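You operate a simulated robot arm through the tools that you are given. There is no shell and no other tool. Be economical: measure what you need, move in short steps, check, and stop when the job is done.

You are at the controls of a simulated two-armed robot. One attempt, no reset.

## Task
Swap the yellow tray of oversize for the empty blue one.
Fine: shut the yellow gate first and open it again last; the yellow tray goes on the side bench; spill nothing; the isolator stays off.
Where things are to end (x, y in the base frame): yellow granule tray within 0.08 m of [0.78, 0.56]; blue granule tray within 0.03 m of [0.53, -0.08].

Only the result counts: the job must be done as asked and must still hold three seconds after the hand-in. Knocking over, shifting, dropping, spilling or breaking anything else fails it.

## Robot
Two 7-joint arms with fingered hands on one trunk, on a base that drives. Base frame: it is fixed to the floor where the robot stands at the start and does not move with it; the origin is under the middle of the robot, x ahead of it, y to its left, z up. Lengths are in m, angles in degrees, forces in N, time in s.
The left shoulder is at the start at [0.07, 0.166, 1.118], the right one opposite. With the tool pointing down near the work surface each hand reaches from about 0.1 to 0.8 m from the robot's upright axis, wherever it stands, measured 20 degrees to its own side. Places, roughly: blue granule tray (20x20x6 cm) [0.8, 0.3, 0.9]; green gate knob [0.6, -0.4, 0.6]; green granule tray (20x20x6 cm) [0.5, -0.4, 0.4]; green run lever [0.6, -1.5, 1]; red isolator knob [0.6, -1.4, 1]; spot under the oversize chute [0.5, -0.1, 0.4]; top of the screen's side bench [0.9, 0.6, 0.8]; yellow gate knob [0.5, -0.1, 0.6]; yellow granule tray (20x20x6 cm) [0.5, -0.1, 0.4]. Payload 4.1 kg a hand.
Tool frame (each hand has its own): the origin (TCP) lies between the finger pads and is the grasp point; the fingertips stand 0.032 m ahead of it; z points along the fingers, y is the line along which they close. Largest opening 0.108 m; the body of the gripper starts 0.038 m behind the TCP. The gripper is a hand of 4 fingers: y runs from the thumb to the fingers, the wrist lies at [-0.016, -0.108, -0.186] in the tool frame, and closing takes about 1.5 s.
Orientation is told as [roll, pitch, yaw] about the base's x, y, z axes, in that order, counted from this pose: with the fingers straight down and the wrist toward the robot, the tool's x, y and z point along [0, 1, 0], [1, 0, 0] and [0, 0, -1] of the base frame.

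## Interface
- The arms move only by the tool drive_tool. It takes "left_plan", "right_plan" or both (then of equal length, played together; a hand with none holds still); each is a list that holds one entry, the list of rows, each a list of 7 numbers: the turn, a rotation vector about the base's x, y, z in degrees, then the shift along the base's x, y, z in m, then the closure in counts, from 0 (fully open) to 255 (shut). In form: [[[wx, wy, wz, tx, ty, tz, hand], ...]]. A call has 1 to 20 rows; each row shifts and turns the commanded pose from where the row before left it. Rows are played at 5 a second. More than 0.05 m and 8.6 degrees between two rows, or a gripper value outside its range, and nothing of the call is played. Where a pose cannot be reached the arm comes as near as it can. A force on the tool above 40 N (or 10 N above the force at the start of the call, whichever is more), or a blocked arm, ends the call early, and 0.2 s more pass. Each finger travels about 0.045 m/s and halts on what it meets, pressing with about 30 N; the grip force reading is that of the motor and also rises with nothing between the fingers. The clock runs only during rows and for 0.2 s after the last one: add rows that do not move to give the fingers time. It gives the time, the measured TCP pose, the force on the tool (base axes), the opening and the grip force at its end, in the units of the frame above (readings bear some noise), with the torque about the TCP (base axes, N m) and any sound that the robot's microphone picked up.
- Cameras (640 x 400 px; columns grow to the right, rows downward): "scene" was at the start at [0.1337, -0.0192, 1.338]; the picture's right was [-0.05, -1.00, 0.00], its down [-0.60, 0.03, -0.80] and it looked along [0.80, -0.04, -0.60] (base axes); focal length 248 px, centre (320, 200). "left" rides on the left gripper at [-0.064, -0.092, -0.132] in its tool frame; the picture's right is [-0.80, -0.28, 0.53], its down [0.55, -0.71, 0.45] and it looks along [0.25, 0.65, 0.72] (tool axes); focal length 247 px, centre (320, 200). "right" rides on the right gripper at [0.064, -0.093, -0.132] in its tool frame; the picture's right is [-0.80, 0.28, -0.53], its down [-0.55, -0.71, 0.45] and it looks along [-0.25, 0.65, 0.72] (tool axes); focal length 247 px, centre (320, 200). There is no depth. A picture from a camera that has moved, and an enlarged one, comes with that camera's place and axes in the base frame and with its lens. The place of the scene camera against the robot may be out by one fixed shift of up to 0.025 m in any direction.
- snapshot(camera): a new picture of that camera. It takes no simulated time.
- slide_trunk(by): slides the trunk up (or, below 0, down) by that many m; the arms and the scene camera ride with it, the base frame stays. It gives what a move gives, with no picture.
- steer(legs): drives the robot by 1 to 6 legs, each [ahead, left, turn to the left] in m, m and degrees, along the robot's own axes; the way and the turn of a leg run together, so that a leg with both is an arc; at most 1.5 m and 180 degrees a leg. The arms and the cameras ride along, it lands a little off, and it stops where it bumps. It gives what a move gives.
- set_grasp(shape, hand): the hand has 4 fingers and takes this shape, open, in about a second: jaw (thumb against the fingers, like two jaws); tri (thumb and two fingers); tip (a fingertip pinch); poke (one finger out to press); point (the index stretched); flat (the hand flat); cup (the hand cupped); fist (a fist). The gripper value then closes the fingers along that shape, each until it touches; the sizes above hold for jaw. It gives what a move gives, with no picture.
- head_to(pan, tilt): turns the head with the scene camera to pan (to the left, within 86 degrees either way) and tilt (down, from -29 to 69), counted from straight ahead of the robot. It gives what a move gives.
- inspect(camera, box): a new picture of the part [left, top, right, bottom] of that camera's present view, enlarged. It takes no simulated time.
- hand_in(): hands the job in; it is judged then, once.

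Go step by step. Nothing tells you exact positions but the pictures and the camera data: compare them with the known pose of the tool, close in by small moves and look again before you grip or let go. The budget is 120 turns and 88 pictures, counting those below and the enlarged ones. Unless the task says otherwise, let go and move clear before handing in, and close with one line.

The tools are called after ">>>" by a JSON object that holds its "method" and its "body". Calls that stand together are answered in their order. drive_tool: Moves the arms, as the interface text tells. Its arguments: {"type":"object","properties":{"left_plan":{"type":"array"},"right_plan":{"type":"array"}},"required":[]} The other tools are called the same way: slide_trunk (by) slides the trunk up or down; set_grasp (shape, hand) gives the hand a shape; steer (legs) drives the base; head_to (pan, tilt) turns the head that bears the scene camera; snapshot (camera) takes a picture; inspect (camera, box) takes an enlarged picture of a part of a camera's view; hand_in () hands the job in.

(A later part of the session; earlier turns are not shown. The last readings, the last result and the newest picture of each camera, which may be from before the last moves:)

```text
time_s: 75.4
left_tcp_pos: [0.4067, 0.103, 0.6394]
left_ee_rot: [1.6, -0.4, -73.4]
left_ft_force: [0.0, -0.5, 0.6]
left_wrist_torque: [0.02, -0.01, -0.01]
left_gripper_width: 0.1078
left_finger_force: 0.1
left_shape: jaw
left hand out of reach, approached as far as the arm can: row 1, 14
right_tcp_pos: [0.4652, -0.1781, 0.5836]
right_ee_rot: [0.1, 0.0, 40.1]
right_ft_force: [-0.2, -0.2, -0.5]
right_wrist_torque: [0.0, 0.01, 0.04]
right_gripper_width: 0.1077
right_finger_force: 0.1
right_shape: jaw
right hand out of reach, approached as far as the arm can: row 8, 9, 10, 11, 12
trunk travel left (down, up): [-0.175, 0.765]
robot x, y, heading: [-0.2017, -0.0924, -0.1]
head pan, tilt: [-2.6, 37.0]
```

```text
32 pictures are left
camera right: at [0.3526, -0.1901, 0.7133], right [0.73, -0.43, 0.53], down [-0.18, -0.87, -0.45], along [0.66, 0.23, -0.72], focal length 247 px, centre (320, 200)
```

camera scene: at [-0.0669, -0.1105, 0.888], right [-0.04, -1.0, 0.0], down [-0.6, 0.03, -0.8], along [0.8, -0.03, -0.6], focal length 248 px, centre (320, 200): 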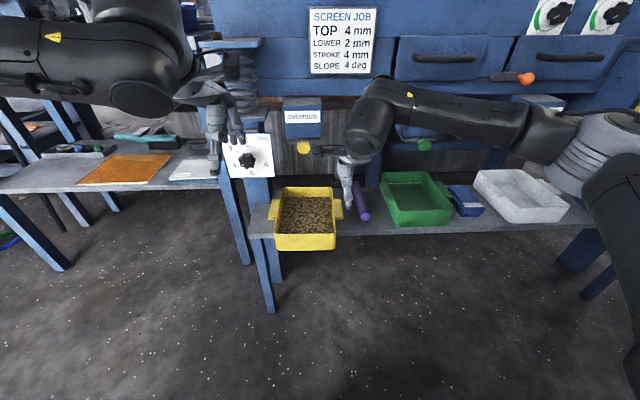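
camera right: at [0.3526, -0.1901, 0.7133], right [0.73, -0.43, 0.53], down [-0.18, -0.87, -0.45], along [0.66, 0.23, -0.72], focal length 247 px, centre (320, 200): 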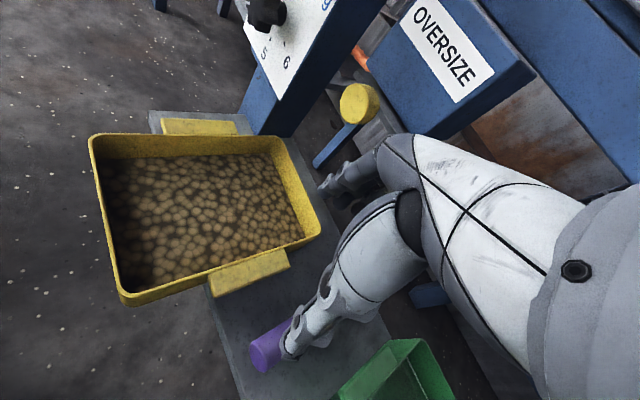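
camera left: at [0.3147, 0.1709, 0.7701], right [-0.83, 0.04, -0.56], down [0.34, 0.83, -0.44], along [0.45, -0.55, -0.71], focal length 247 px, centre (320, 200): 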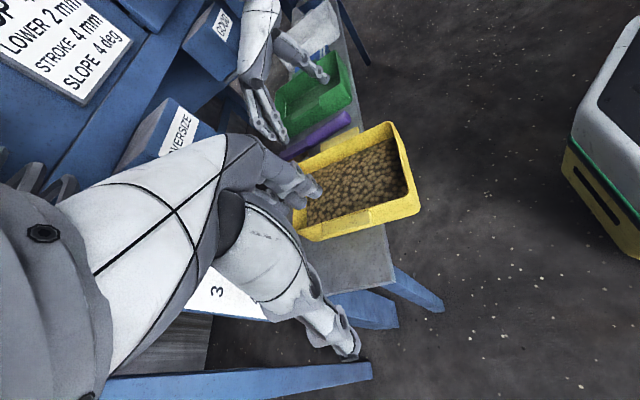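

Combining the views now puts lug tops at z ≈ 0.475 (rim ≈ 0.485), lugs centred x ≈ 0.452, right lug y ≈ −0.163. The right hand will grip its lug lengthwise at zero yaw; the left pinches wall plus lug. I position the right hand first.

>>> {"method": "drive_tool", "body": {"right_plan": [[[0, 0, -8, 0, 0, 0, 0], [0, 0, -8, 0, 0, 0, 0], [0, 0, -8, 0, 0, 0, 0], [0, 0, -8, 0, 0, 0, 0], [0, 0, -8.1, 0, 0, 0, 0], [0, 0, 0, -0.007, 0.006, -0.02, 0], [0, 0, 0, -0.007, 0.007, -0.02, 0], [0, 0, 0, 0, 0, -0.02, 0], [0, 0, 0, 0, 0, 0, 0]]], "left_plan": [[[0, 0, 0, 0.01, -0.02, -0.01, 0], [0, 0, 0, 0.01, -0.02, -0.01, 0], [0, 0, 0, 0.01, -0.02, -0.01, 0], [0, 0, 0, 0.01, -0.02, -0.01, 0], [0, 0, 0, 0, -0.01, -0.01, 0], [0, 0, 0, 0, 0, 0, 0], [0, 0, 0, 0, 0, 0, 0], [0, 0, 0, 0, 0, 0, 0], [0, 0, 0, 0, 0, 0, 0]]]}}

>>> {"method": "snapshot", "body": {"camera": "right"}}

>>> {"method": "snapshot", "body": {"camera": "left"}}

```text
time_s: 77.4
left_tcp_pos: [0.3715, 0.0659, 0.6043]
left_ee_rot: [1.6, -0.3, -73.3]
left_ft_force: [0.7, 0.6, 0.2]
left_wrist_torque: [-0.04, 0.0, -0.02]
left_gripper_width: 0.1079
left_finger_force: 0.1
left_shape: jaw
left hand out of reach, approached as far as the arm can: row 1, 2, 3, 4, 5
right_tcp_pos: [0.4527, -0.1644, 0.5229]
right_ee_rot: [0.1, 0.0, 0.1]
right_ft_force: [0.0, -0.5, -0.1]
right_wrist_torque: [0.0, -0.01, -0.01]
right_gripper_width: 0.1078
right_finger_force: 0.0
right_shape: jaw
trunk travel left (down, up): [-0.175, 0.765]
robot x, y, heading: [-0.2029, -0.0929, 0.2]
head pan, tilt: [-2.6, 37.0]
```

```text
31 pictures are left
camera right: at [0.3586, -0.1022, 0.6534], right [0.28, -0.8, 0.53], down [-0.7, -0.55, -0.45], along [0.65, -0.25, -0.72], focal length 247 px, centre (320, 200)
```

right: 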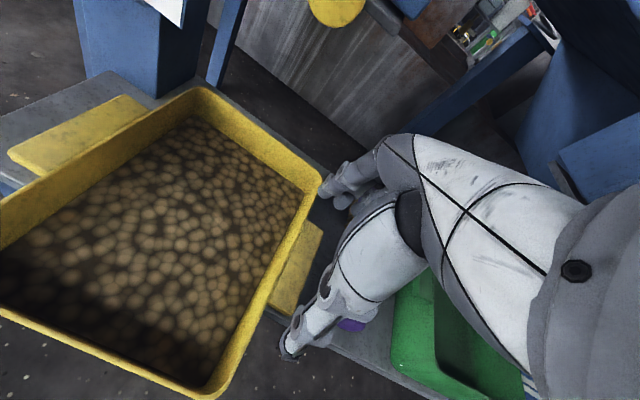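

```text
30 pictures are left
camera left: at [0.2825, 0.1342, 0.7345], right [-0.83, 0.05, -0.55], down [0.34, 0.83, -0.44], along [0.44, -0.55, -0.71], focal length 247 px, centre (320, 200)
```

left: 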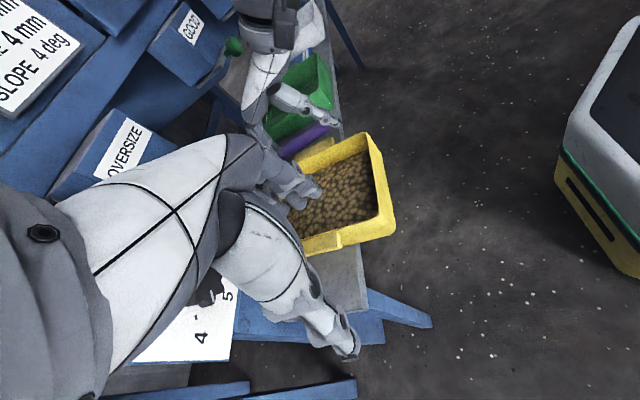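

The right hand is well placed, but the left arm keeps hitting limits at this low shoulder height. I raise the trunk 0.2 so the arms hang more naturally, and try again.

>>> {"method": "slide_trunk", "body": {"by": 0.2}}

>>> {"method": "drive_tool", "body": {"left_plan": [[[0, 0, 0, 0.02, 0, -0.03, 0], [0, 0, 0, 0.02, 0, -0.03, 0], [0, 0, 0, 0.02, -0.01, -0.03, 0], [0, 0, 0, 0.02, -0.01, -0.03, 0], [0, 0, 0, 0, -0.01, -0.03, 0], [0, 0, 0, 0, 0, -0.03, 0], [0, 0, 0, 0, 0, 0, 0]]], "right_plan": [[[0, 0, 0, 0, 0, -0.03, 0], [0, 0, 0, 0, 0, -0.03, 0], [0, 0, 0, 0, 0, -0.03, 0], [0, 0, 0, 0, 0, -0.03, 0], [0, 0, 0, 0, 0, -0.03, 0], [0, 0, 0, 0, 0, -0.03, 0], [0, 0, 0, 0, 0, 0, 0]]]}}

```text
time_s: 79.6
left_tcp_pos: [0.3736, 0.0659, 0.8044]
left_ee_rot: [1.5, -0.2, -73.4]
left_ft_force: [0.4, 0.7, 0.7]
left_wrist_torque: [0.06, 0.02, -0.01]
left_gripper_width: 0.1078
left_finger_force: 0.1
left_shape: jaw
right_tcp_pos: [0.4515, -0.1649, 0.7224]
right_ee_rot: [0.1, -0.1, 0.2]
right_ft_force: [0.8, -0.2, 0.6]
right_wrist_torque: [0.0, 0.01, 0.02]
right_gripper_width: 0.1078
right_finger_force: 0.1
right_shape: jaw
trunk travel left (down, up): [-0.375, 0.565]
robot x, y, heading: [-0.1994, -0.0921, 0.1]
head pan, tilt: [-2.6, 37.0]
```

```text
time_s: 81.2
left_tcp_pos: [0.3472, 0.1125, 0.6787]
left_ee_rot: [1.6, -0.3, -73.4]
left_ft_force: [0.0, -1.2, -1.1]
left_wrist_torque: [0.02, 0.03, 0.0]
left_gripper_width: 0.1076
left_finger_force: 0.1
left_shape: jaw
left hand out of reach, approached as far as the arm can: row 1, 2, 3, 4, 5, 6
right_tcp_pos: [0.4523, -0.1636, 0.5421]
right_ee_rot: [0.1, -0.2, 0.1]
right_ft_force: [-0.6, -0.1, 0.0]
right_wrist_torque: [0.04, 0.01, -0.03]
right_gripper_width: 0.1079
right_finger_force: 0.0
right_shape: jaw
trunk travel left (down, up): [-0.375, 0.565]
robot x, y, heading: [-0.201, -0.0907, 0.2]
head pan, tilt: [-2.6, 37.0]
```

Right is fine; the left is in a bad elbow branch. I take it up and out to near its starting posture relative to the trunk and unwind the yaw there.

>>> {"method": "drive_tool", "body": {"left_plan": [[[0, 0, 0, 0, 0.03, 0.03, 0], [0, 0, 0, 0, 0.03, 0.03, 0], [0, 0, 0, 0, 0.03, 0.03, 0], [0, 0, 0, 0, 0.03, 0.03, 0], [0, 0, 8, 0, 0.03, 0.03, 0], [0, 0, 8, 0, 0.03, 0.03, 0], [0, 0, 8, 0, 0, 0.03, 0], [0, 0, 8, 0, 0, 0, 0], [0, 0, 8, 0, 0, 0, 0], [0, 0, 8, 0, 0, 0, 0], [0, 0, 8, 0, 0, 0, 0], [0, 0, 8, 0, 0, 0, 0], [0, 0, 8, 0, 0, 0, 0], [0, 0, 1.5, 0, 0, 0, 0], [0, 0, 0, 0, 0, 0, 0]]]}}

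>>> {"method": "head_to", "body": {"pan": 20, "tilt": 37}}

>>> {"method": "snapshot", "body": {"camera": "scene"}}

```text
time_s: 84.4
left_tcp_pos: [0.3495, 0.3278, 0.8871]
left_ee_rot: [1.3, -0.3, -0.3]
left_ft_force: [-0.4, -0.3, -0.6]
left_wrist_torque: [0.03, 0.0, -0.02]
left_gripper_width: 0.1077
left_finger_force: 0.0
left_shape: jaw
left hand out of reach, approached as far as the arm can: row 13, 14
right_tcp_pos: [0.4524, -0.1636, 0.5428]
right_ee_rot: [0.1, 0.0, 0.1]
right_ft_force: [0.3, 0.4, -0.3]
right_wrist_torque: [0.0, -0.02, 0.02]
right_gripper_width: 0.1076
right_finger_force: 0.1
right_shape: jaw
trunk travel left (down, up): [-0.375, 0.565]
robot x, y, heading: [-0.2016, -0.0936, 0.4]
head pan, tilt: [-2.6, 37.0]
```

```text
time_s: 85.2
left_tcp_pos: [0.3497, 0.3266, 0.8863]
left_ee_rot: [1.2, -0.2, -0.3]
left_ft_force: [0.4, 0.0, -0.8]
left_wrist_torque: [0.02, -0.02, 0.0]
left_gripper_width: 0.1078
left_finger_force: 0.0
left_shape: jaw
right_tcp_pos: [0.4524, -0.1645, 0.5425]
right_ee_rot: [0.1, 0.0, 0.1]
right_ft_force: [0.4, -1.0, 1.3]
right_wrist_torque: [-0.02, 0.01, 0.0]
right_gripper_width: 0.1079
right_finger_force: 0.0
right_shape: jaw
trunk travel left (down, up): [-0.375, 0.565]
robot x, y, heading: [-0.1997, -0.0936, 0.1]
head pan, tilt: [20.0, 37.0]
```

```text
29 pictures are left
camera scene: at [-0.0721, -0.0768, 1.088], right [0.34, -0.94, 0.0], down [-0.57, -0.21, -0.8], along [0.75, 0.27, -0.6], focal length 248 px, centre (320, 200)
```

scene: 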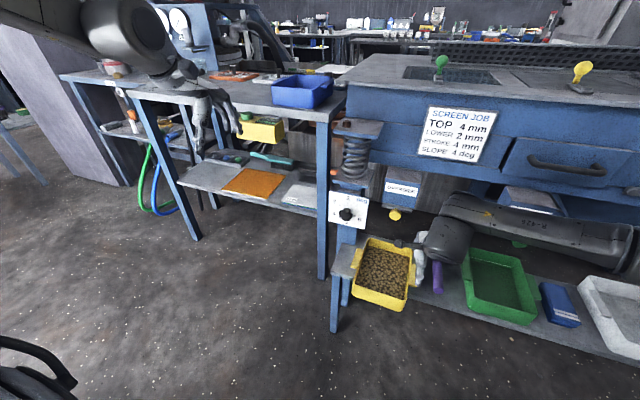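

>>> {"method": "drive_tool", "body": {"left_plan": [[[0, 0, 0, 0.03, -0.02, 0, 0], [0, 0, 0, 0.03, -0.03, 0, 0], [0, 0, 0, 0.03, -0.03, 0, 0], [0, 0, 0, 0.03, -0.03, 0, 0], [0, 0, 0, 0, -0.03, 0, 0], [0, 0, 0, 0, -0.03, 0, 0], [0, 0, 0, 0, -0.03, 0, 0], [0, 0, 0, 0, 0, 0, 0]]]}}

```text
time_s: 87.0
left_tcp_pos: [0.4455, 0.3286, 0.8811]
left_ee_rot: [1.0, -0.4, -0.7]
left_ft_force: [0.4, -0.3, 0.3]
left_wrist_torque: [-0.01, 0.01, 0.03]
left_gripper_width: 0.1078
left_finger_force: 0.0
left_shape: jaw
left hand out of reach, approached as far as the arm can: row 1, 2, 3, 4, 5, 6, 7
right_tcp_pos: [0.4524, -0.1655, 0.5414]
right_ee_rot: [0.0, 0.1, 0.2]
right_ft_force: [0.6, -0.2, 0.3]
right_wrist_torque: [-0.01, 0.0, 0.0]
right_gripper_width: 0.1079
right_finger_force: 0.0
right_shape: jaw
trunk travel left (down, up): [-0.375, 0.565]
robot x, y, heading: [-0.1981, -0.088, 0.2]
head pan, tilt: [20.0, 37.0]
```

The left arm cannot come inboard of ~0.19 m from the robot's midline in this posture, while the right arm can. I shift the base farther right so the left works outboard and test whether the right can cross over.

>>> {"method": "drive_tool", "body": {"right_plan": [[[0, 0, 0, 0, 0, 0.035, 0], [0, 0, 0, 0, 0, 0.035, 0], [0, 0, 0, 0, 0, 0, 0]]], "left_plan": [[[0, 0, -8, -0.04, 0, 0, 0], [0, 0, -8, -0.04, 0, 0, 0], [0, 0, -8, 0, 0, 0, 0]]]}}

>>> {"method": "steer", "body": {"legs": [[0, -0.13, 0]]}}

>>> {"method": "drive_tool", "body": {"right_plan": [[[0, 0, 0, 0, 0.03, 0, 0], [0, 0, 0, 0, 0.03, 0, 0], [0, 0, 0, 0, 0.03, 0, 0], [0, 0, 0, 0, 0.03, 0, 0], [0, 0, 0, 0, 0.01, 0, 0], [0, 0, 0, 0, 0, 0, 0], [0, 0, 0, 0, 0, 0, 0], [0, 0, 0, 0, 0, 0, 0], [0, 0, 0, 0, 0, 0, 0]]], "left_plan": [[[0, 0, -8, 0, -0.01, -0.03, 0], [0, 0, -8, 0, -0.01, -0.03, 0], [0, 0, -8, 0, -0.01, -0.03, 0], [0, 0, -8, 0, -0.01, -0.03, 0], [0, 0, -8, 0, -0.01, -0.03, 0], [0, 0, -8, 0.01, -0.01, -0.03, 0], [0, 0, -4, 0.02, -0.01, -0.03, 0], [0, 0, 0, 0.02, -0.01, -0.02, 0], [0, 0, 0, 0, 0, 0, 0]]]}}

```text
time_s: 87.8
left_tcp_pos: [0.3661, 0.3303, 0.8814]
left_ee_rot: [1.6, -0.2, -24.1]
left_ft_force: [0.1, 0.1, 0.3]
left_wrist_torque: [-0.03, 0.01, 0.02]
left_gripper_width: 0.1079
left_finger_force: 0.1
left_shape: jaw
right_tcp_pos: [0.4543, -0.1662, 0.6108]
right_ee_rot: [0.1, 0.0, 0.2]
right_ft_force: [-0.5, 0.9, 0.1]
right_wrist_torque: [0.0, 0.03, -0.04]
right_gripper_width: 0.1078
right_finger_force: 0.2
right_shape: jaw
trunk travel left (down, up): [-0.375, 0.565]
robot x, y, heading: [-0.2019, -0.0911, -0.1]
head pan, tilt: [20.0, 37.0]
```

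```text
time_s: 89.1
left_tcp_pos: [0.3651, 0.197, 0.8827]
left_ee_rot: [1.7, -0.2, -24.0]
left_ft_force: [-0.9, -0.9, -0.2]
left_wrist_torque: [0.05, 0.0, -0.01]
left_gripper_width: 0.1079
left_finger_force: 0.2
left_shape: jaw
right_tcp_pos: [0.4546, -0.2985, 0.6108]
right_ee_rot: [0.2, 0.0, 0.1]
right_ft_force: [0.5, -0.8, -0.3]
right_wrist_torque: [0.03, -0.03, -0.01]
right_gripper_width: 0.1078
right_finger_force: 0.0
right_shape: jaw
trunk travel left (down, up): [-0.375, 0.565]
robot x, y, heading: [-0.2009, -0.2222, 0.3]
head pan, tilt: [20.0, 37.0]
```

```text
time_s: 91.1
left_tcp_pos: [0.3953, 0.1243, 0.6701]
left_ee_rot: [1.6, -0.3, -75.9]
left_ft_force: [0.4, 0.2, 0.0]
left_wrist_torque: [0.01, 0.01, -0.03]
left_gripper_width: 0.1076
left_finger_force: 0.1
left_shape: jaw
left hand out of reach, approached as far as the arm can: row 8
right_tcp_pos: [0.454, -0.1682, 0.6099]
right_ee_rot: [0.0, 0.0, 0.0]
right_ft_force: [-0.1, 0.5, 0.5]
right_wrist_torque: [0.01, -0.01, -0.02]
right_gripper_width: 0.1077
right_finger_force: 0.0
right_shape: jaw
trunk travel left (down, up): [-0.375, 0.565]
robot x, y, heading: [-0.2028, -0.2225, 0.3]
head pan, tilt: [20.0, 37.0]
```

Right can cross over; the left's limit is on height, so I lower the trunk (right hand raised first) and then move the left inward.

>>> {"method": "drive_tool", "body": {"right_plan": [[[0, 0, 0, 0, 0, 0.04, 0], [0, 0, 0, 0, 0, 0.04, 0], [0, 0, 0, 0, 0, 0.04, 0], [0, 0, 0, 0, 0, 0, 0]]]}}

>>> {"method": "slide_trunk", "body": {"by": -0.12}}

>>> {"method": "drive_tool", "body": {"left_plan": [[[0, 0, 0, 0, 0, 0.015, 0], [0, 0, 0, 0.02, -0.02, 0, 0], [0, 0, 0, 0.02, -0.02, 0, 0], [0, 0, 0, 0.01, -0.02, 0, 0], [0, 0, 0, 0, -0.02, 0, 0], [0, 0, 0, 0, 0, 0, 0]]]}}

>>> {"method": "snapshot", "body": {"camera": "left"}}

```text
time_s: 92.1
left_tcp_pos: [0.3944, 0.1246, 0.6712]
left_ee_rot: [1.6, -0.3, -75.8]
left_ft_force: [0.1, -0.3, -0.4]
left_wrist_torque: [0.0, -0.03, -0.05]
left_gripper_width: 0.1077
left_finger_force: 0.1
left_shape: jaw
right_tcp_pos: [0.4547, -0.1679, 0.7304]
right_ee_rot: [0.1, 0.0, 0.0]
right_ft_force: [0.1, -0.5, -0.2]
right_wrist_torque: [-0.01, 0.0, 0.01]
right_gripper_width: 0.1079
right_finger_force: 0.0
right_shape: jaw
trunk travel left (down, up): [-0.375, 0.565]
robot x, y, heading: [-0.1977, -0.2226, 0.2]
head pan, tilt: [20.0, 37.0]
```

```text
time_s: 93.6
left_tcp_pos: [0.3951, 0.1231, 0.5509]
left_ee_rot: [1.6, -0.2, -75.8]
left_ft_force: [0.3, -0.9, 0.6]
left_wrist_torque: [0.03, 0.03, 0.01]
left_gripper_width: 0.1081
left_finger_force: 0.2
left_shape: jaw
right_tcp_pos: [0.4539, -0.17, 0.6115]
right_ee_rot: [0.2, -0.1, 0.2]
right_ft_force: [-0.3, -0.1, 0.1]
right_wrist_torque: [0.02, -0.03, -0.01]
right_gripper_width: 0.1079
right_finger_force: 0.0
right_shape: jaw
trunk travel left (down, up): [-0.255, 0.685]
robot x, y, heading: [-0.202, -0.2266, 0.0]
head pan, tilt: [20.0, 37.0]
```

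```text
time_s: 95.0
left_tcp_pos: [0.4015, 0.056, 0.5876]
left_ee_rot: [1.7, -0.3, -75.9]
left_ft_force: [-0.1, -0.3, 0.6]
left_wrist_torque: [-0.03, 0.01, -0.02]
left_gripper_width: 0.1078
left_finger_force: 0.1
left_shape: jaw
left hand out of reach, approached as far as the arm can: row 2, 3, 4, 5
right_tcp_pos: [0.4548, -0.1696, 0.6104]
right_ee_rot: [0.1, 0.0, 0.1]
right_ft_force: [-1.1, -0.3, 0.2]
right_wrist_torque: [0.0, -0.01, 0.0]
right_gripper_width: 0.1079
right_finger_force: 0.0
right_shape: jaw
trunk travel left (down, up): [-0.255, 0.685]
robot x, y, heading: [-0.2022, -0.2221, 0.0]
head pan, tilt: [20.0, 37.0]
```

```text
28 pictures are left
camera left: at [0.314, 0.1279, 0.7184], right [-0.83, 0.08, -0.56], down [0.37, 0.82, -0.43], along [0.42, -0.57, -0.71], focal length 247 px, centre (320, 200)
```

left: 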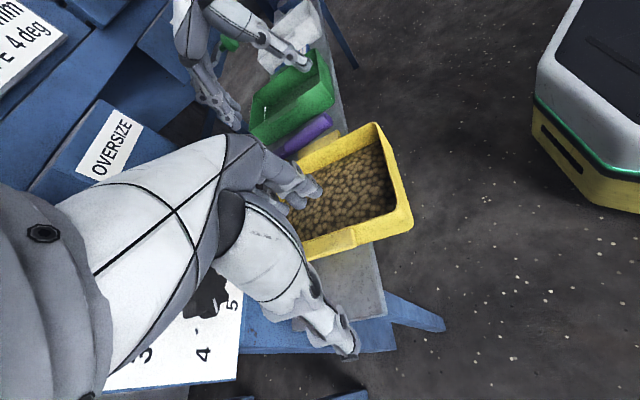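

The left pose relative to the robot is now fixed near its limit, so I use the base and trunk to carry it over the lug: forward 0.044, right 0.056, keeping heights safe, with the right hand retracted accordingly.

>>> {"method": "drive_tool", "body": {"right_plan": [[[0, 0, 0, -0.015, 0.02, 0.02, 0], [0, 0, 0, -0.015, 0.02, 0.02, 0], [0, 0, 0, -0.015, 0.016, 0.02, 0], [0, 0, 0, 0, 0, 0, 0]]]}}

>>> {"method": "steer", "body": {"legs": [[0.044, -0.056, 0]]}}

>>> {"method": "snapshot", "body": {"camera": "left"}}

>>> {"method": "snapshot", "body": {"camera": "scene"}}

```text
time_s: 96.0
left_tcp_pos: [0.4019, 0.0553, 0.5881]
left_ee_rot: [1.7, -0.4, -75.9]
left_ft_force: [-0.8, -0.8, -0.7]
left_wrist_torque: [-0.01, -0.01, -0.02]
left_gripper_width: 0.1078
left_finger_force: 0.1
left_shape: jaw
right_tcp_pos: [0.4084, -0.1114, 0.6701]
right_ee_rot: [0.1, 0.1, 0.1]
right_ft_force: [0.2, -0.4, 0.1]
right_wrist_torque: [0.01, -0.01, 0.02]
right_gripper_width: 0.1075
right_finger_force: 0.0
right_shape: jaw
trunk travel left (down, up): [-0.255, 0.685]
robot x, y, heading: [-0.2009, -0.2239, 0.1]
head pan, tilt: [20.0, 37.0]
```

```text
time_s: 97.0
left_tcp_pos: [0.4463, -0.0029, 0.5884]
left_ee_rot: [1.7, -0.1, -75.9]
left_ft_force: [-0.3, -0.2, -0.2]
left_wrist_torque: [0.02, 0.03, 0.0]
left_gripper_width: 0.1078
left_finger_force: 0.0
left_shape: jaw
right_tcp_pos: [0.4534, -0.1681, 0.6696]
right_ee_rot: [0.2, 0.0, 0.0]
right_ft_force: [0.1, 0.3, 0.1]
right_wrist_torque: [0.02, -0.01, 0.0]
right_gripper_width: 0.1079
right_finger_force: 0.0
right_shape: jaw
trunk travel left (down, up): [-0.255, 0.685]
robot x, y, heading: [-0.1566, -0.2774, 0.1]
head pan, tilt: [20.0, 37.0]
```

```text
27 pictures are left
camera left: at [0.3583, 0.0709, 0.7183], right [-0.83, 0.08, -0.56], down [0.37, 0.82, -0.43], along [0.42, -0.57, -0.71], focal length 247 px, centre (320, 200)
```

left: 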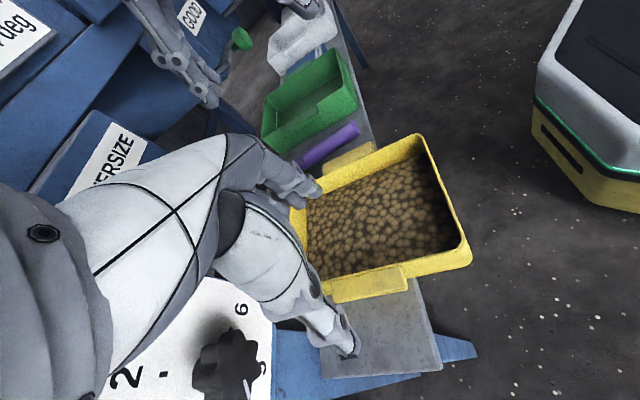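

```text
26 pictures are left
camera scene: at [-0.0275, -0.2655, 0.9679], right [0.34, -0.94, 0.0], down [-0.57, -0.21, -0.8], along [0.75, 0.27, -0.6], focal length 248 px, centre (320, 200)
```

scene: 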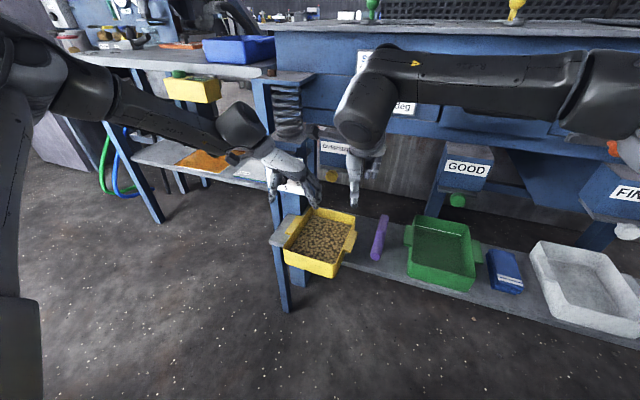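

Left hand is now directly over the left lug (lug outer edge y ≈ 0.012). I lower the trunk 0.07 and look before the last bit.

>>> {"method": "slide_trunk", "body": {"by": -0.07}}

>>> {"method": "snapshot", "body": {"camera": "left"}}

```text
time_s: 98.1
left_tcp_pos: [0.4466, -0.0009, 0.5183]
left_ee_rot: [1.7, -0.2, -75.9]
left_ft_force: [0.0, -0.1, 0.1]
left_wrist_torque: [0.0, 0.02, 0.01]
left_gripper_width: 0.1079
left_finger_force: 0.0
left_shape: jaw
right_tcp_pos: [0.4534, -0.1686, 0.6005]
right_ee_rot: [0.1, 0.0, 0.1]
right_ft_force: [0.5, 0.1, -0.2]
right_wrist_torque: [-0.02, 0.01, 0.0]
right_gripper_width: 0.1079
right_finger_force: 0.1
right_shape: jaw
trunk travel left (down, up): [-0.185, 0.755]
robot x, y, heading: [-0.1571, -0.2792, 0.2]
head pan, tilt: [20.0, 37.0]
```

```text
25 pictures are left
camera left: at [0.3578, 0.0712, 0.6486], right [-0.83, 0.08, -0.56], down [0.37, 0.82, -0.43], along [0.42, -0.57, -0.71], focal length 247 px, centre (320, 200)
```

left: 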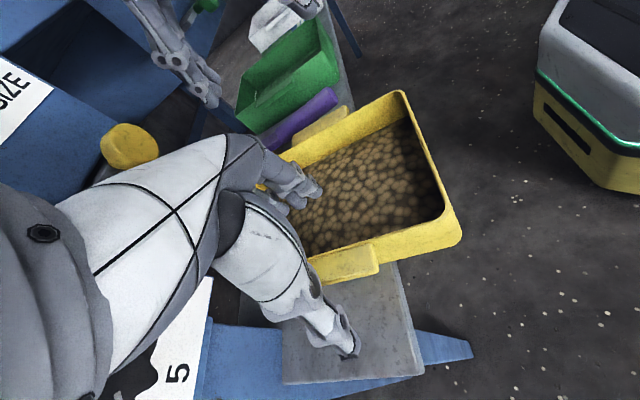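

Thumb outside, fingers inside. Lower the last 3 cm, and bring the right hand down onto its lug with the arm.

>>> {"method": "slide_trunk", "body": {"by": -0.03}}

>>> {"method": "drive_tool", "body": {"right_plan": [[[0, 0, 0, 0, 0.002, -0.02, 0], [0, 0, 0, 0, 0.002, -0.02, 0], [0, 0, 0, 0, 0, -0.02, 0], [0, 0, 0, 0, 0, 0, 0]]]}}

>>> {"method": "snapshot", "body": {"camera": "right"}}

```text
time_s: 98.9
left_tcp_pos: [0.4458, -0.0017, 0.4893]
left_ee_rot: [1.7, -0.3, -76.0]
left_ft_force: [0.5, -0.5, -0.3]
left_wrist_torque: [0.04, 0.0, 0.0]
left_gripper_width: 0.1077
left_finger_force: 0.1
left_shape: jaw
right_tcp_pos: [0.455, -0.1684, 0.5713]
right_ee_rot: [0.0, 0.0, 0.1]
right_ft_force: [0.0, 0.6, 0.3]
right_wrist_torque: [0.02, 0.0, 0.0]
right_gripper_width: 0.1077
right_finger_force: 0.0
right_shape: jaw
trunk travel left (down, up): [-0.155, 0.785]
robot x, y, heading: [-0.1583, -0.2788, 0.5]
head pan, tilt: [20.0, 37.0]
```

```text
time_s: 99.9
left_tcp_pos: [0.4451, -0.0017, 0.4884]
left_ee_rot: [1.6, -0.3, -75.8]
left_ft_force: [-1.6, 0.8, -0.4]
left_wrist_torque: [0.0, -0.01, 0.04]
left_gripper_width: 0.1078
left_finger_force: 0.0
left_shape: jaw
right_tcp_pos: [0.4542, -0.1644, 0.5095]
right_ee_rot: [0.1, 0.0, 0.1]
right_ft_force: [-0.6, -0.1, 1.9]
right_wrist_torque: [-0.02, -0.13, -0.01]
right_gripper_width: 0.1076
right_finger_force: 0.2
right_shape: jaw
trunk travel left (down, up): [-0.155, 0.785]
robot x, y, heading: [-0.1532, -0.282, 0.1]
head pan, tilt: [20.0, 37.0]
```

```text
24 pictures are left
camera right: at [0.3597, -0.1007, 0.6403], right [0.28, -0.8, 0.53], down [-0.7, -0.55, -0.45], along [0.65, -0.25, -0.72], focal length 247 px, centre (320, 200)
```

right: 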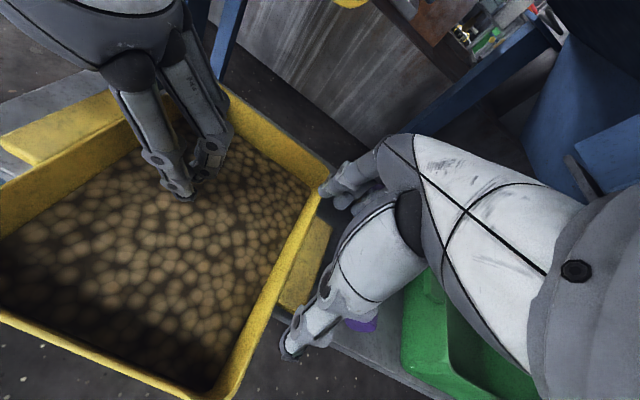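

A small contact torque suggests a finger touches the tray's side rim. I lift, shift the right hand 1.2 cm outward, and try down again.

>>> {"method": "drive_tool", "body": {"right_plan": [[[0, 0, 0, 0, 0, 0.008, 0], [0, 0, 0, 0, -0.012, 0, 0], [0, 0, 0, 0, 0, -0.01, 0], [0, 0, 0, 0, 0, -0.01, 0], [0, 0, 0, 0, 0, 0, 0]]]}}

>>> {"method": "inspect", "body": {"camera": "right", "box": [240, 140, 420, 370]}}

```text
time_s: 101.1
left_tcp_pos: [0.4461, -0.0021, 0.4883]
left_ee_rot: [1.7, -0.3, -75.9]
left_ft_force: [-0.1, -0.1, 0.2]
left_wrist_torque: [-0.02, 0.0, -0.02]
left_gripper_width: 0.1078
left_finger_force: 0.1
left_shape: jaw
right_tcp_pos: [0.454, -0.1762, 0.4978]
right_ee_rot: [0.1, 0.1, 0.2]
right_ft_force: [0.0, 0.9, -0.4]
right_wrist_torque: [0.0, 0.02, 0.01]
right_gripper_width: 0.1076
right_finger_force: 0.0
right_shape: jaw
trunk travel left (down, up): [-0.155, 0.785]
robot x, y, heading: [-0.1556, -0.2807, 0.1]
head pan, tilt: [20.0, 37.0]
```

```text
1.74 times, centred on (330, 255) of right
camera zoom: at [0.3601, -0.112, 0.6282], right [0.28, -0.8, 0.53], down [-0.7, -0.55, -0.45], along [0.65, -0.25, -0.72], focal length 430 px, centre (303, 104)
```

zoom: 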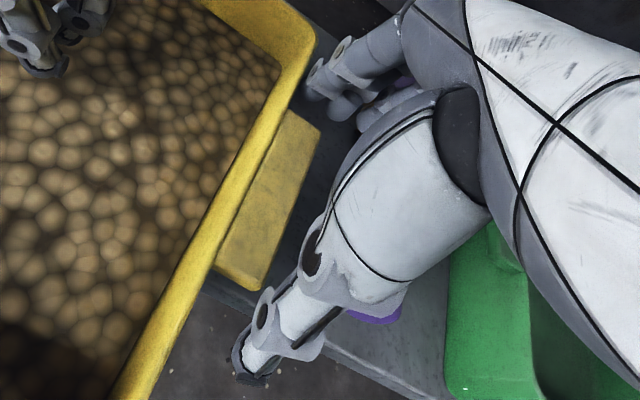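

Clear now. I descend to lug depth (with a 3 mm inward trim).

>>> {"method": "drive_tool", "body": {"right_plan": [[[0, 0, 0, -0.002, 0.003, -0.008, 0], [0, 0, 0, -0.002, 0, -0.008, 0], [0, 0, 0, 0, 0, -0.008, 0], [0, 0, 0, 0, 0, 0, 0]]]}}

```text
time_s: 102.1
left_tcp_pos: [0.4457, -0.0021, 0.4884]
left_ee_rot: [1.8, -0.2, -75.9]
left_ft_force: [0.4, 0.3, 0.0]
left_wrist_torque: [0.02, -0.01, 0.03]
left_gripper_width: 0.1079
left_finger_force: 0.0
left_shape: jaw
right_tcp_pos: [0.4496, -0.1735, 0.4732]
right_ee_rot: [0.1, 0.0, 0.2]
right_ft_force: [-0.8, -2.1, 1.2]
right_wrist_torque: [0.03, -0.07, -0.09]
right_gripper_width: 0.1078
right_finger_force: 0.1
right_shape: jaw
trunk travel left (down, up): [-0.155, 0.785]
robot x, y, heading: [-0.1572, -0.279, 0.3]
head pan, tilt: [20.0, 37.0]
```

Only light side contact. I close both hands gradually.

>>> {"method": "drive_tool", "body": {"left_plan": [[[0, 0, 0, 0, 0, 0, 60], [0, 0, 0, 0, 0, 0, 110], [0, 0, 0, 0, 0, 0, 150], [0, 0, 0, 0, 0, 0, 180], [0, 0, 0, 0, 0, 0, 210], [0, 0, 0, 0, 0, 0, 240], [0, 0, 0, 0, 0, 0, 255], [0, 0, 0, 0, 0, 0, 255], [0, 0, 0, 0, 0, 0, 255], [0, 0, 0, 0, 0, 0, 255]]], "right_plan": [[[0, 0, 0, 0, 0, 0, 20], [0, 0, 0, 0, 0, 0, 40], [0, 0, 0, 0, 0, 0, 60], [0, 0, 0, 0, 0, 0, 80], [0, 0, 0, 0, 0, 0, 120], [0, 0, 0, 0, 0, 0, 180], [0, 0, 0, 0, 0, 0, 255], [0, 0, 0, 0, 0, 0, 255], [0, 0, 0, 0, 0, 0, 255], [0, 0, 0, 0, 0, 0, 255]]]}}

>>> {"method": "snapshot", "body": {"camera": "right"}}

>>> {"method": "snapshot", "body": {"camera": "left"}}

```text
time_s: 104.3
left_tcp_pos: [0.4452, -0.0006, 0.4873]
left_ee_rot: [1.7, -0.3, -75.9]
left_ft_force: [-2.5, 4.2, 0.1]
left_wrist_torque: [-0.17, -0.01, -0.11]
left_gripper_width: 0.0216
left_finger_force: 30.1
left_shape: jaw
right_tcp_pos: [0.4496, -0.1739, 0.4735]
right_ee_rot: [0.1, 0.0, 0.0]
right_ft_force: [0.6, -5.1, -0.6]
right_wrist_torque: [0.01, 0.05, -0.19]
right_gripper_width: 0.0447
right_finger_force: 30.2
right_shape: jaw
trunk travel left (down, up): [-0.155, 0.785]
robot x, y, heading: [-0.1577, -0.2788, -0.0]
head pan, tilt: [20.0, 37.0]
```

```text
22 pictures are left
camera right: at [0.356, -0.1094, 0.6043], right [0.28, -0.8, 0.53], down [-0.71, -0.55, -0.45], along [0.65, -0.25, -0.72], focal length 247 px, centre (320, 200)
```

right: 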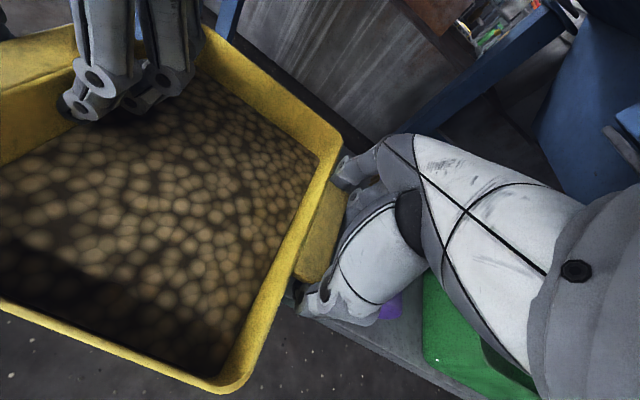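

```text
21 pictures are left
camera left: at [0.358, 0.0715, 0.6181], right [-0.83, 0.08, -0.56], down [0.37, 0.82, -0.43], along [0.42, -0.57, -0.71], focal length 247 px, centre (320, 200)
```

left: 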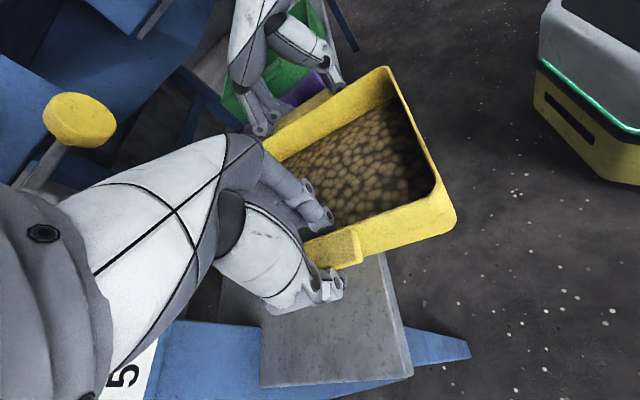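

Both hands hold (30 N each). I lift 2 cm with the trunk and check that the tray comes up level.

>>> {"method": "slide_trunk", "body": {"by": 0.02}}

>>> {"method": "snapshot", "body": {"camera": "right"}}

>>> {"method": "inspect", "body": {"camera": "scene", "box": [240, 130, 400, 300]}}

```text
time_s: 104.9
left_tcp_pos: [0.4461, -0.0013, 0.5075]
left_ee_rot: [1.8, -0.2, -75.9]
left_ft_force: [-2.0, 5.0, -1.3]
left_wrist_torque: [-0.15, -0.02, -0.1]
left_gripper_width: 0.0214
left_finger_force: 30.2
left_shape: jaw
right_tcp_pos: [0.4491, -0.1723, 0.4935]
right_ee_rot: [0.2, 0.0, 0.1]
right_ft_force: [2.1, -5.2, -2.7]
right_wrist_torque: [-0.01, 0.07, -0.19]
right_gripper_width: 0.0444
right_finger_force: 30.0
right_shape: jaw
trunk travel left (down, up): [-0.175, 0.765]
robot x, y, heading: [-0.1575, -0.2811, 0.1]
head pan, tilt: [20.0, 37.0]
```

```text
20 pictures are left
camera right: at [0.3562, -0.1093, 0.6241], right [0.28, -0.8, 0.53], down [-0.71, -0.55, -0.45], along [0.65, -0.25, -0.72], focal length 247 px, centre (320, 200)
```

right: 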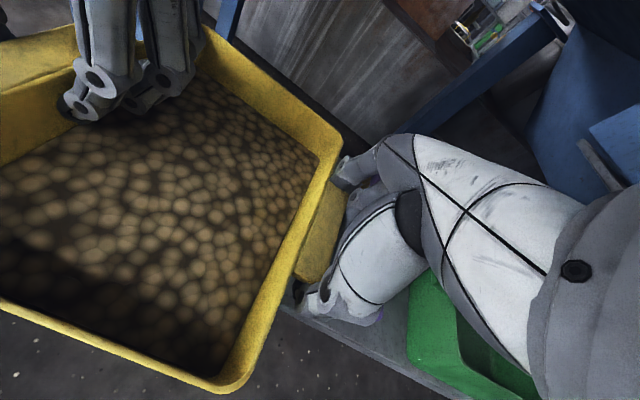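

```text
2.35 times, centred on (320, 215) of scene
camera zoom: at [-0.0274, -0.2647, 0.8879], right [0.34, -0.94, 0.0], down [-0.57, -0.21, -0.8], along [0.75, 0.27, -0.6], focal length 584 px, centre (320, 165)
```

zoom: 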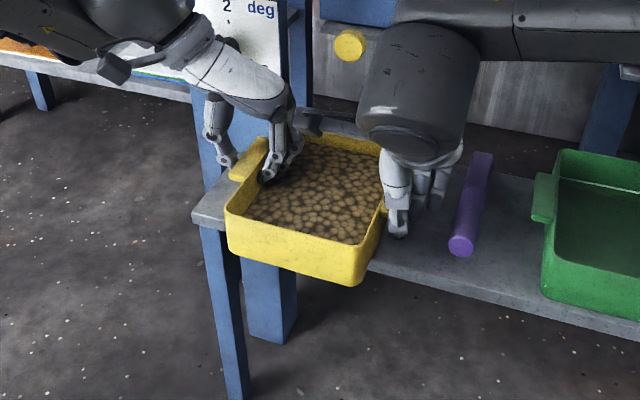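

The tray rises level with both hands, total load is small. I lift 3 cm more and back out, then raise.

>>> {"method": "slide_trunk", "body": {"by": 0.03}}

>>> {"method": "steer", "body": {"legs": [[-0.15, 0, 0], [-0.15, 0, 0]]}}

>>> {"method": "slide_trunk", "body": {"by": 0.44}}

>>> {"method": "snapshot", "body": {"camera": "scene"}}

```text
time_s: 105.7
left_tcp_pos: [0.4456, -0.0001, 0.5367]
left_ee_rot: [1.7, -0.4, -76.0]
left_ft_force: [-2.5, 6.1, -1.3]
left_wrist_torque: [-0.16, 0.0, -0.11]
left_gripper_width: 0.0218
left_finger_force: 30.1
left_shape: jaw
right_tcp_pos: [0.4489, -0.1731, 0.5237]
right_ee_rot: [0.0, 0.0, 0.1]
right_ft_force: [1.7, -5.9, -3.1]
right_wrist_torque: [-0.01, 0.07, -0.22]
right_gripper_width: 0.0448
right_finger_force: 30.2
right_shape: jaw
trunk travel left (down, up): [-0.205, 0.735]
robot x, y, heading: [-0.1554, -0.2816, 0.3]
head pan, tilt: [20.0, 37.0]
```

```text
time_s: 107.7
left_tcp_pos: [0.2619, 0.0112, 0.5377]
left_ee_rot: [1.7, -0.3, -75.5]
left_ft_force: [-3.2, 0.6, -0.4]
left_wrist_torque: [-0.25, -0.05, -0.14]
left_gripper_width: 0.022
left_finger_force: 30.2
left_shape: jaw
right_tcp_pos: [0.2677, -0.1612, 0.5238]
right_ee_rot: [0.1, 0.0, 0.3]
right_ft_force: [2.4, 0.2, -2.4]
right_wrist_torque: [-0.03, 0.07, -0.19]
right_gripper_width: 0.0445
right_finger_force: 29.7
right_shape: jaw
trunk travel left (down, up): [-0.205, 0.735]
robot x, y, heading: [-0.3388, -0.2711, 0.4]
head pan, tilt: [20.0, 37.0]
stopped in leg 2: the robot was blocked; the commanded pose is now the measured one
```

```text
refused: 0.44 is not a number from -0.4 to 0.4
```

```text
18 pictures are left
camera scene: at [-0.2102, -0.2553, 0.918], right [0.35, -0.94, 0.0], down [-0.56, -0.21, -0.8], along [0.75, 0.28, -0.6], focal length 248 px, centre (320, 200)
```

scene: 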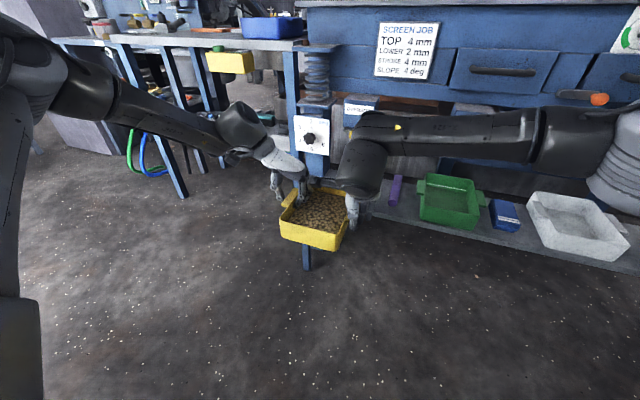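

Something behind stopped the base; I nudge forward off it, then raise the trunk in two moves.

>>> {"method": "steer", "body": {"legs": [[0.03, 0, 0]]}}

>>> {"method": "slide_trunk", "body": {"by": 0.4}}

>>> {"method": "slide_trunk", "body": {"by": 0.07}}

>>> {"method": "head_to", "body": {"pan": 45, "tilt": 40}}

>>> {"method": "snapshot", "body": {"camera": "scene"}}

```text
time_s: 108.6
left_tcp_pos: [0.2921, 0.0118, 0.539]
left_ee_rot: [1.5, -0.3, -75.5]
left_ft_force: [-1.5, -0.2, -0.1]
left_wrist_torque: [-0.25, 0.05, -0.15]
left_gripper_width: 0.022
left_finger_force: 30.2
left_shape: jaw
right_tcp_pos: [0.2974, -0.1602, 0.5229]
right_ee_rot: [0.0, 0.0, 0.3]
right_ft_force: [1.7, 0.3, -4.3]
right_wrist_torque: [-0.02, 0.05, -0.26]
right_gripper_width: 0.0443
right_finger_force: 29.9
right_shape: jaw
trunk travel left (down, up): [-0.205, 0.735]
robot x, y, heading: [-0.308, -0.2716, 0.3]
head pan, tilt: [20.0, 37.0]
```

```text
time_s: 112.4
left_tcp_pos: [0.2918, 0.0118, 0.9377]
left_ee_rot: [1.6, -0.4, -75.5]
left_ft_force: [-2.4, 0.8, -1.0]
left_wrist_torque: [-0.29, -0.02, -0.15]
left_gripper_width: 0.0223
left_finger_force: 30.5
left_shape: jaw
right_tcp_pos: [0.2984, -0.1591, 0.924]
right_ee_rot: [0.0, 0.0, 0.3]
right_ft_force: [3.2, 0.7, -3.8]
right_wrist_torque: [-0.02, 0.02, -0.28]
right_gripper_width: 0.0441
right_finger_force: 29.4
right_shape: jaw
trunk travel left (down, up): [-0.605, 0.335]
robot x, y, heading: [-0.3081, -0.2717, 0.3]
head pan, tilt: [20.0, 37.0]
```

```text
time_s: 113.5
left_tcp_pos: [0.2937, 0.0119, 1.0086]
left_ee_rot: [1.6, -0.3, -75.5]
left_ft_force: [-2.8, -0.3, -0.2]
left_wrist_torque: [-0.27, 0.01, -0.22]
left_gripper_width: 0.0219
left_finger_force: 29.4
left_shape: jaw
right_tcp_pos: [0.298, -0.1605, 0.992]
right_ee_rot: [0.1, 0.0, 0.4]
right_ft_force: [2.8, -0.2, -3.1]
right_wrist_torque: [0.01, 0.01, -0.29]
right_gripper_width: 0.044
right_finger_force: 30.3
right_shape: jaw
trunk travel left (down, up): [-0.675, 0.265]
robot x, y, heading: [-0.306, -0.2703, 0.4]
head pan, tilt: [20.0, 37.0]
```

```text
time_s: 114.4
left_tcp_pos: [0.2934, 0.0112, 1.0078]
left_ee_rot: [1.7, -0.2, -75.6]
left_ft_force: [-2.7, -0.1, 0.2]
left_wrist_torque: [-0.3, -0.02, -0.17]
left_gripper_width: 0.0222
left_finger_force: 29.8
left_shape: jaw
right_tcp_pos: [0.2994, -0.1617, 0.9937]
right_ee_rot: [0.1, 0.0, 0.3]
right_ft_force: [2.7, -0.9, -3.5]
right_wrist_torque: [-0.06, 0.03, -0.25]
right_gripper_width: 0.0439
right_finger_force: 30.2
right_shape: jaw
trunk travel left (down, up): [-0.675, 0.265]
robot x, y, heading: [-0.3106, -0.2701, 0.3]
head pan, tilt: [45.0, 40.0]
```

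```text
17 pictures are left
camera scene: at [-0.2009, -0.2247, 1.3834], right [0.71, -0.7, 0.0], down [-0.45, -0.46, -0.77], along [0.54, 0.54, -0.64], focal length 248 px, centre (320, 200)
```

scene: 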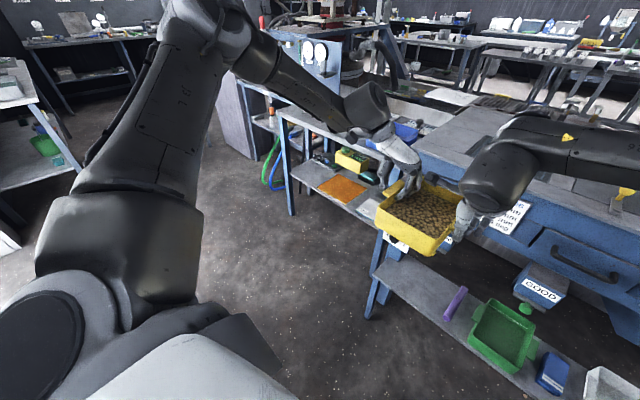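

The tray is high and level, floor to the left is clear. I strafe left 0.66 m in legs, then advance partway.

>>> {"method": "steer", "body": {"legs": [[0, 0.33, 0], [0, 0.33, 0]]}}

>>> {"method": "head_to", "body": {"pan": 10, "tilt": 45}}

>>> {"method": "snapshot", "body": {"camera": "scene"}}

```text
time_s: 118.4
left_tcp_pos: [0.2834, 0.682, 1.0086]
left_ee_rot: [1.7, -0.3, -75.0]
left_ft_force: [-2.7, 0.3, 0.2]
left_wrist_torque: [-0.29, 0.04, -0.14]
left_gripper_width: 0.0221
left_finger_force: 30.3
left_shape: jaw
right_tcp_pos: [0.289, 0.5086, 0.9928]
right_ee_rot: [0.0, 0.1, 0.8]
right_ft_force: [1.7, -0.3, -3.2]
right_wrist_torque: [-0.01, 0.03, -0.25]
right_gripper_width: 0.0422
right_finger_force: 30.3
right_shape: jaw
trunk travel left (down, up): [-0.675, 0.265]
robot x, y, heading: [-0.3199, 0.3954, 0.8]
head pan, tilt: [45.0, 40.0]
```

```text
time_s: 119.4
left_tcp_pos: [0.2835, 0.6804, 1.0089]
left_ee_rot: [1.7, -0.3, -74.9]
left_ft_force: [-2.1, 0.1, -0.4]
left_wrist_torque: [-0.31, 0.07, -0.18]
left_gripper_width: 0.022
left_finger_force: 30.0
left_shape: jaw
right_tcp_pos: [0.2895, 0.5083, 0.9935]
right_ee_rot: [0.1, 0.0, 0.8]
right_ft_force: [2.6, 0.3, -3.1]
right_wrist_torque: [0.0, 0.03, -0.26]
right_gripper_width: 0.0424
right_finger_force: 29.7
right_shape: jaw
trunk travel left (down, up): [-0.675, 0.265]
robot x, y, heading: [-0.3176, 0.3946, 0.9]
head pan, tilt: [10.0, 45.0]
```

```text
16 pictures are left
camera scene: at [-0.1884, 0.395, 1.3762], right [0.19, -0.98, 0.0], down [-0.69, -0.13, -0.71], along [0.69, 0.13, -0.71], focal length 248 px, centre (320, 200)
```

scene: 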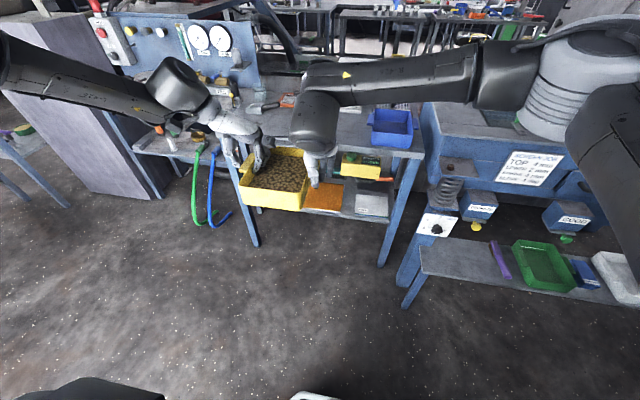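

Tray centre is about [0.283, 0.594], all clear. I advance 0.47 m over the bench, correcting heading.

>>> {"method": "steer", "body": {"legs": [[0.24, -0.005, -0.8], [0.23, -0.005, 0]]}}

>>> {"method": "head_to", "body": {"pan": 10, "tilt": 50}}

>>> {"method": "snapshot", "body": {"camera": "scene"}}

>>> {"method": "snapshot", "body": {"camera": "right"}}

```text
time_s: 122.5
left_tcp_pos: [0.7631, 0.6605, 1.0088]
left_ee_rot: [1.7, -0.4, -76.1]
left_ft_force: [-2.8, -0.9, -1.3]
left_wrist_torque: [-0.29, 0.08, -0.16]
left_gripper_width: 0.0223
left_finger_force: 30.0
left_shape: jaw
right_tcp_pos: [0.7657, 0.487, 0.9937]
right_ee_rot: [0.1, 0.0, -0.3]
right_ft_force: [3.0, -0.5, -3.7]
right_wrist_torque: [0.01, 0.01, -0.25]
right_gripper_width: 0.0423
right_finger_force: 29.6
right_shape: jaw
trunk travel left (down, up): [-0.675, 0.265]
robot x, y, heading: [0.1574, 0.3846, -0.3]
head pan, tilt: [10.0, 45.0]
```

```text
time_s: 123.2
left_tcp_pos: [0.7626, 0.6607, 1.0083]
left_ee_rot: [1.7, -0.3, -76.1]
left_ft_force: [-2.1, -1.1, -0.2]
left_wrist_torque: [-0.32, 0.05, -0.17]
left_gripper_width: 0.0221
left_finger_force: 29.6
left_shape: jaw
right_tcp_pos: [0.7651, 0.4877, 0.9941]
right_ee_rot: [0.1, 0.1, -0.3]
right_ft_force: [2.2, 1.1, -3.9]
right_wrist_torque: [-0.03, 0.02, -0.24]
right_gripper_width: 0.0419
right_finger_force: 30.2
right_shape: jaw
trunk travel left (down, up): [-0.675, 0.265]
robot x, y, heading: [0.1606, 0.387, -0.4]
head pan, tilt: [10.0, 50.0]
```

```text
15 pictures are left
camera scene: at [0.2827, 0.3821, 1.3692], right [0.17, -0.99, 0.0], down [-0.76, -0.13, -0.64], along [0.63, 0.11, -0.77], focal length 248 px, centre (320, 200)
```

scene: 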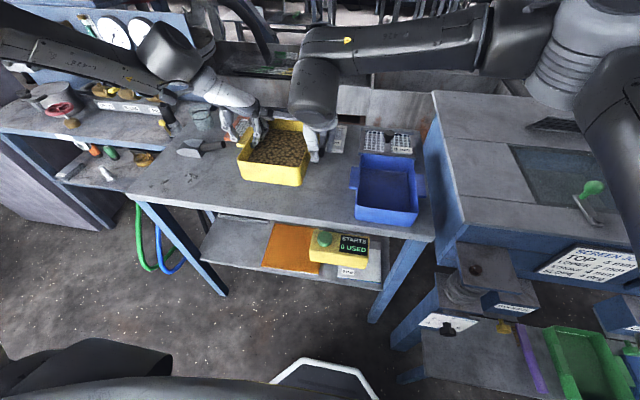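

```text
14 pictures are left
camera right: at [0.6734, 0.5515, 1.1235], right [0.28, -0.8, 0.53], down [-0.71, -0.55, -0.45], along [0.65, -0.25, -0.72], focal length 247 px, centre (320, 200)
```

right: 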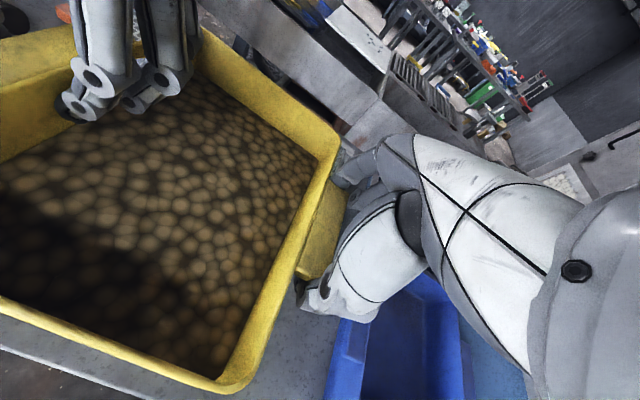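

Tray is at about [0.762, 0.574] over free bench, clear of the blue tray. I lower by 8 cm, then in small steps feeling for the bench.

>>> {"method": "slide_trunk", "body": {"by": -0.08}}

>>> {"method": "slide_trunk", "body": {"by": -0.01}}

>>> {"method": "inspect", "body": {"camera": "scene", "box": [180, 90, 440, 250]}}

```text
time_s: 124.3
left_tcp_pos: [0.7626, 0.6605, 0.9282]
left_ee_rot: [1.8, -0.3, -76.0]
left_ft_force: [-2.6, 0.6, 0.4]
left_wrist_torque: [-0.34, 0.09, -0.18]
left_gripper_width: 0.0221
left_finger_force: 29.6
left_shape: jaw
right_tcp_pos: [0.7655, 0.4878, 0.9125]
right_ee_rot: [0.1, 0.0, -0.3]
right_ft_force: [2.4, -0.5, -3.9]
right_wrist_torque: [-0.03, 0.01, -0.28]
right_gripper_width: 0.042
right_finger_force: 30.0
right_shape: jaw
trunk travel left (down, up): [-0.595, 0.345]
robot x, y, heading: [0.1576, 0.38, -0.3]
head pan, tilt: [10.0, 50.0]
```

```text
time_s: 124.9
left_tcp_pos: [0.7612, 0.6596, 0.9185]
left_ee_rot: [1.7, -0.3, -76.1]
left_ft_force: [-2.8, 0.3, 0.4]
left_wrist_torque: [-0.3, 0.02, -0.2]
left_gripper_width: 0.022
left_finger_force: 29.9
left_shape: jaw
right_tcp_pos: [0.7654, 0.4879, 0.9054]
right_ee_rot: [0.1, -0.2, -0.2]
right_ft_force: [3.3, 0.0, 0.0]
right_wrist_torque: [0.07, -0.33, -0.22]
right_gripper_width: 0.0418
right_finger_force: 29.6
right_shape: jaw
trunk travel left (down, up): [-0.585, 0.355]
robot x, y, heading: [0.1574, 0.3861, 0.1]
head pan, tilt: [10.0, 50.0]
```

```text
2.46 times, centred on (310, 170) of scene
camera zoom: at [0.2812, 0.3818, 1.2793], right [0.17, -0.99, 0.0], down [-0.76, -0.13, -0.64], along [0.63, 0.11, -0.77], focal length 611 px, centre (345, 274)
```

zoom: 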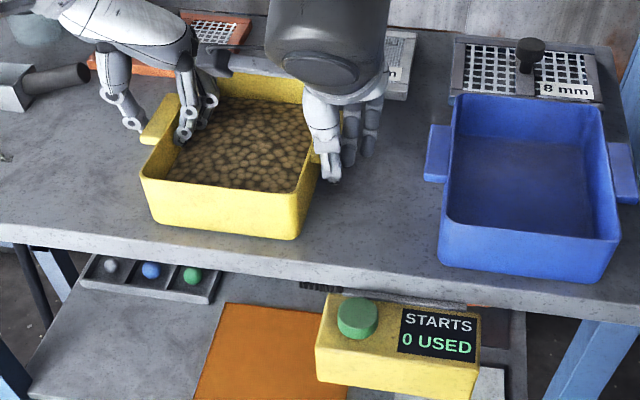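

The right side touches down. A bit further to seat it.

>>> {"method": "slide_trunk", "body": {"by": -0.005}}

```text
time_s: 125.4
left_tcp_pos: [0.76, 0.6598, 0.9156]
left_ee_rot: [1.9, -0.2, -76.0]
left_ft_force: [-0.3, 1.9, 8.9]
left_wrist_torque: [-0.28, -0.11, -0.19]
left_gripper_width: 0.0225
left_finger_force: 29.9
left_shape: jaw
right_tcp_pos: [0.7654, 0.487, 0.9014]
right_ee_rot: [0.2, -0.4, -0.3]
right_ft_force: [2.2, -1.0, 11.8]
right_wrist_torque: [0.15, -0.87, -0.17]
right_gripper_width: 0.0424
right_finger_force: 29.7
right_shape: jaw
trunk travel left (down, up): [-0.58, 0.36]
robot x, y, heading: [0.1605, 0.3822, -0.3]
head pan, tilt: [10.0, 50.0]
```

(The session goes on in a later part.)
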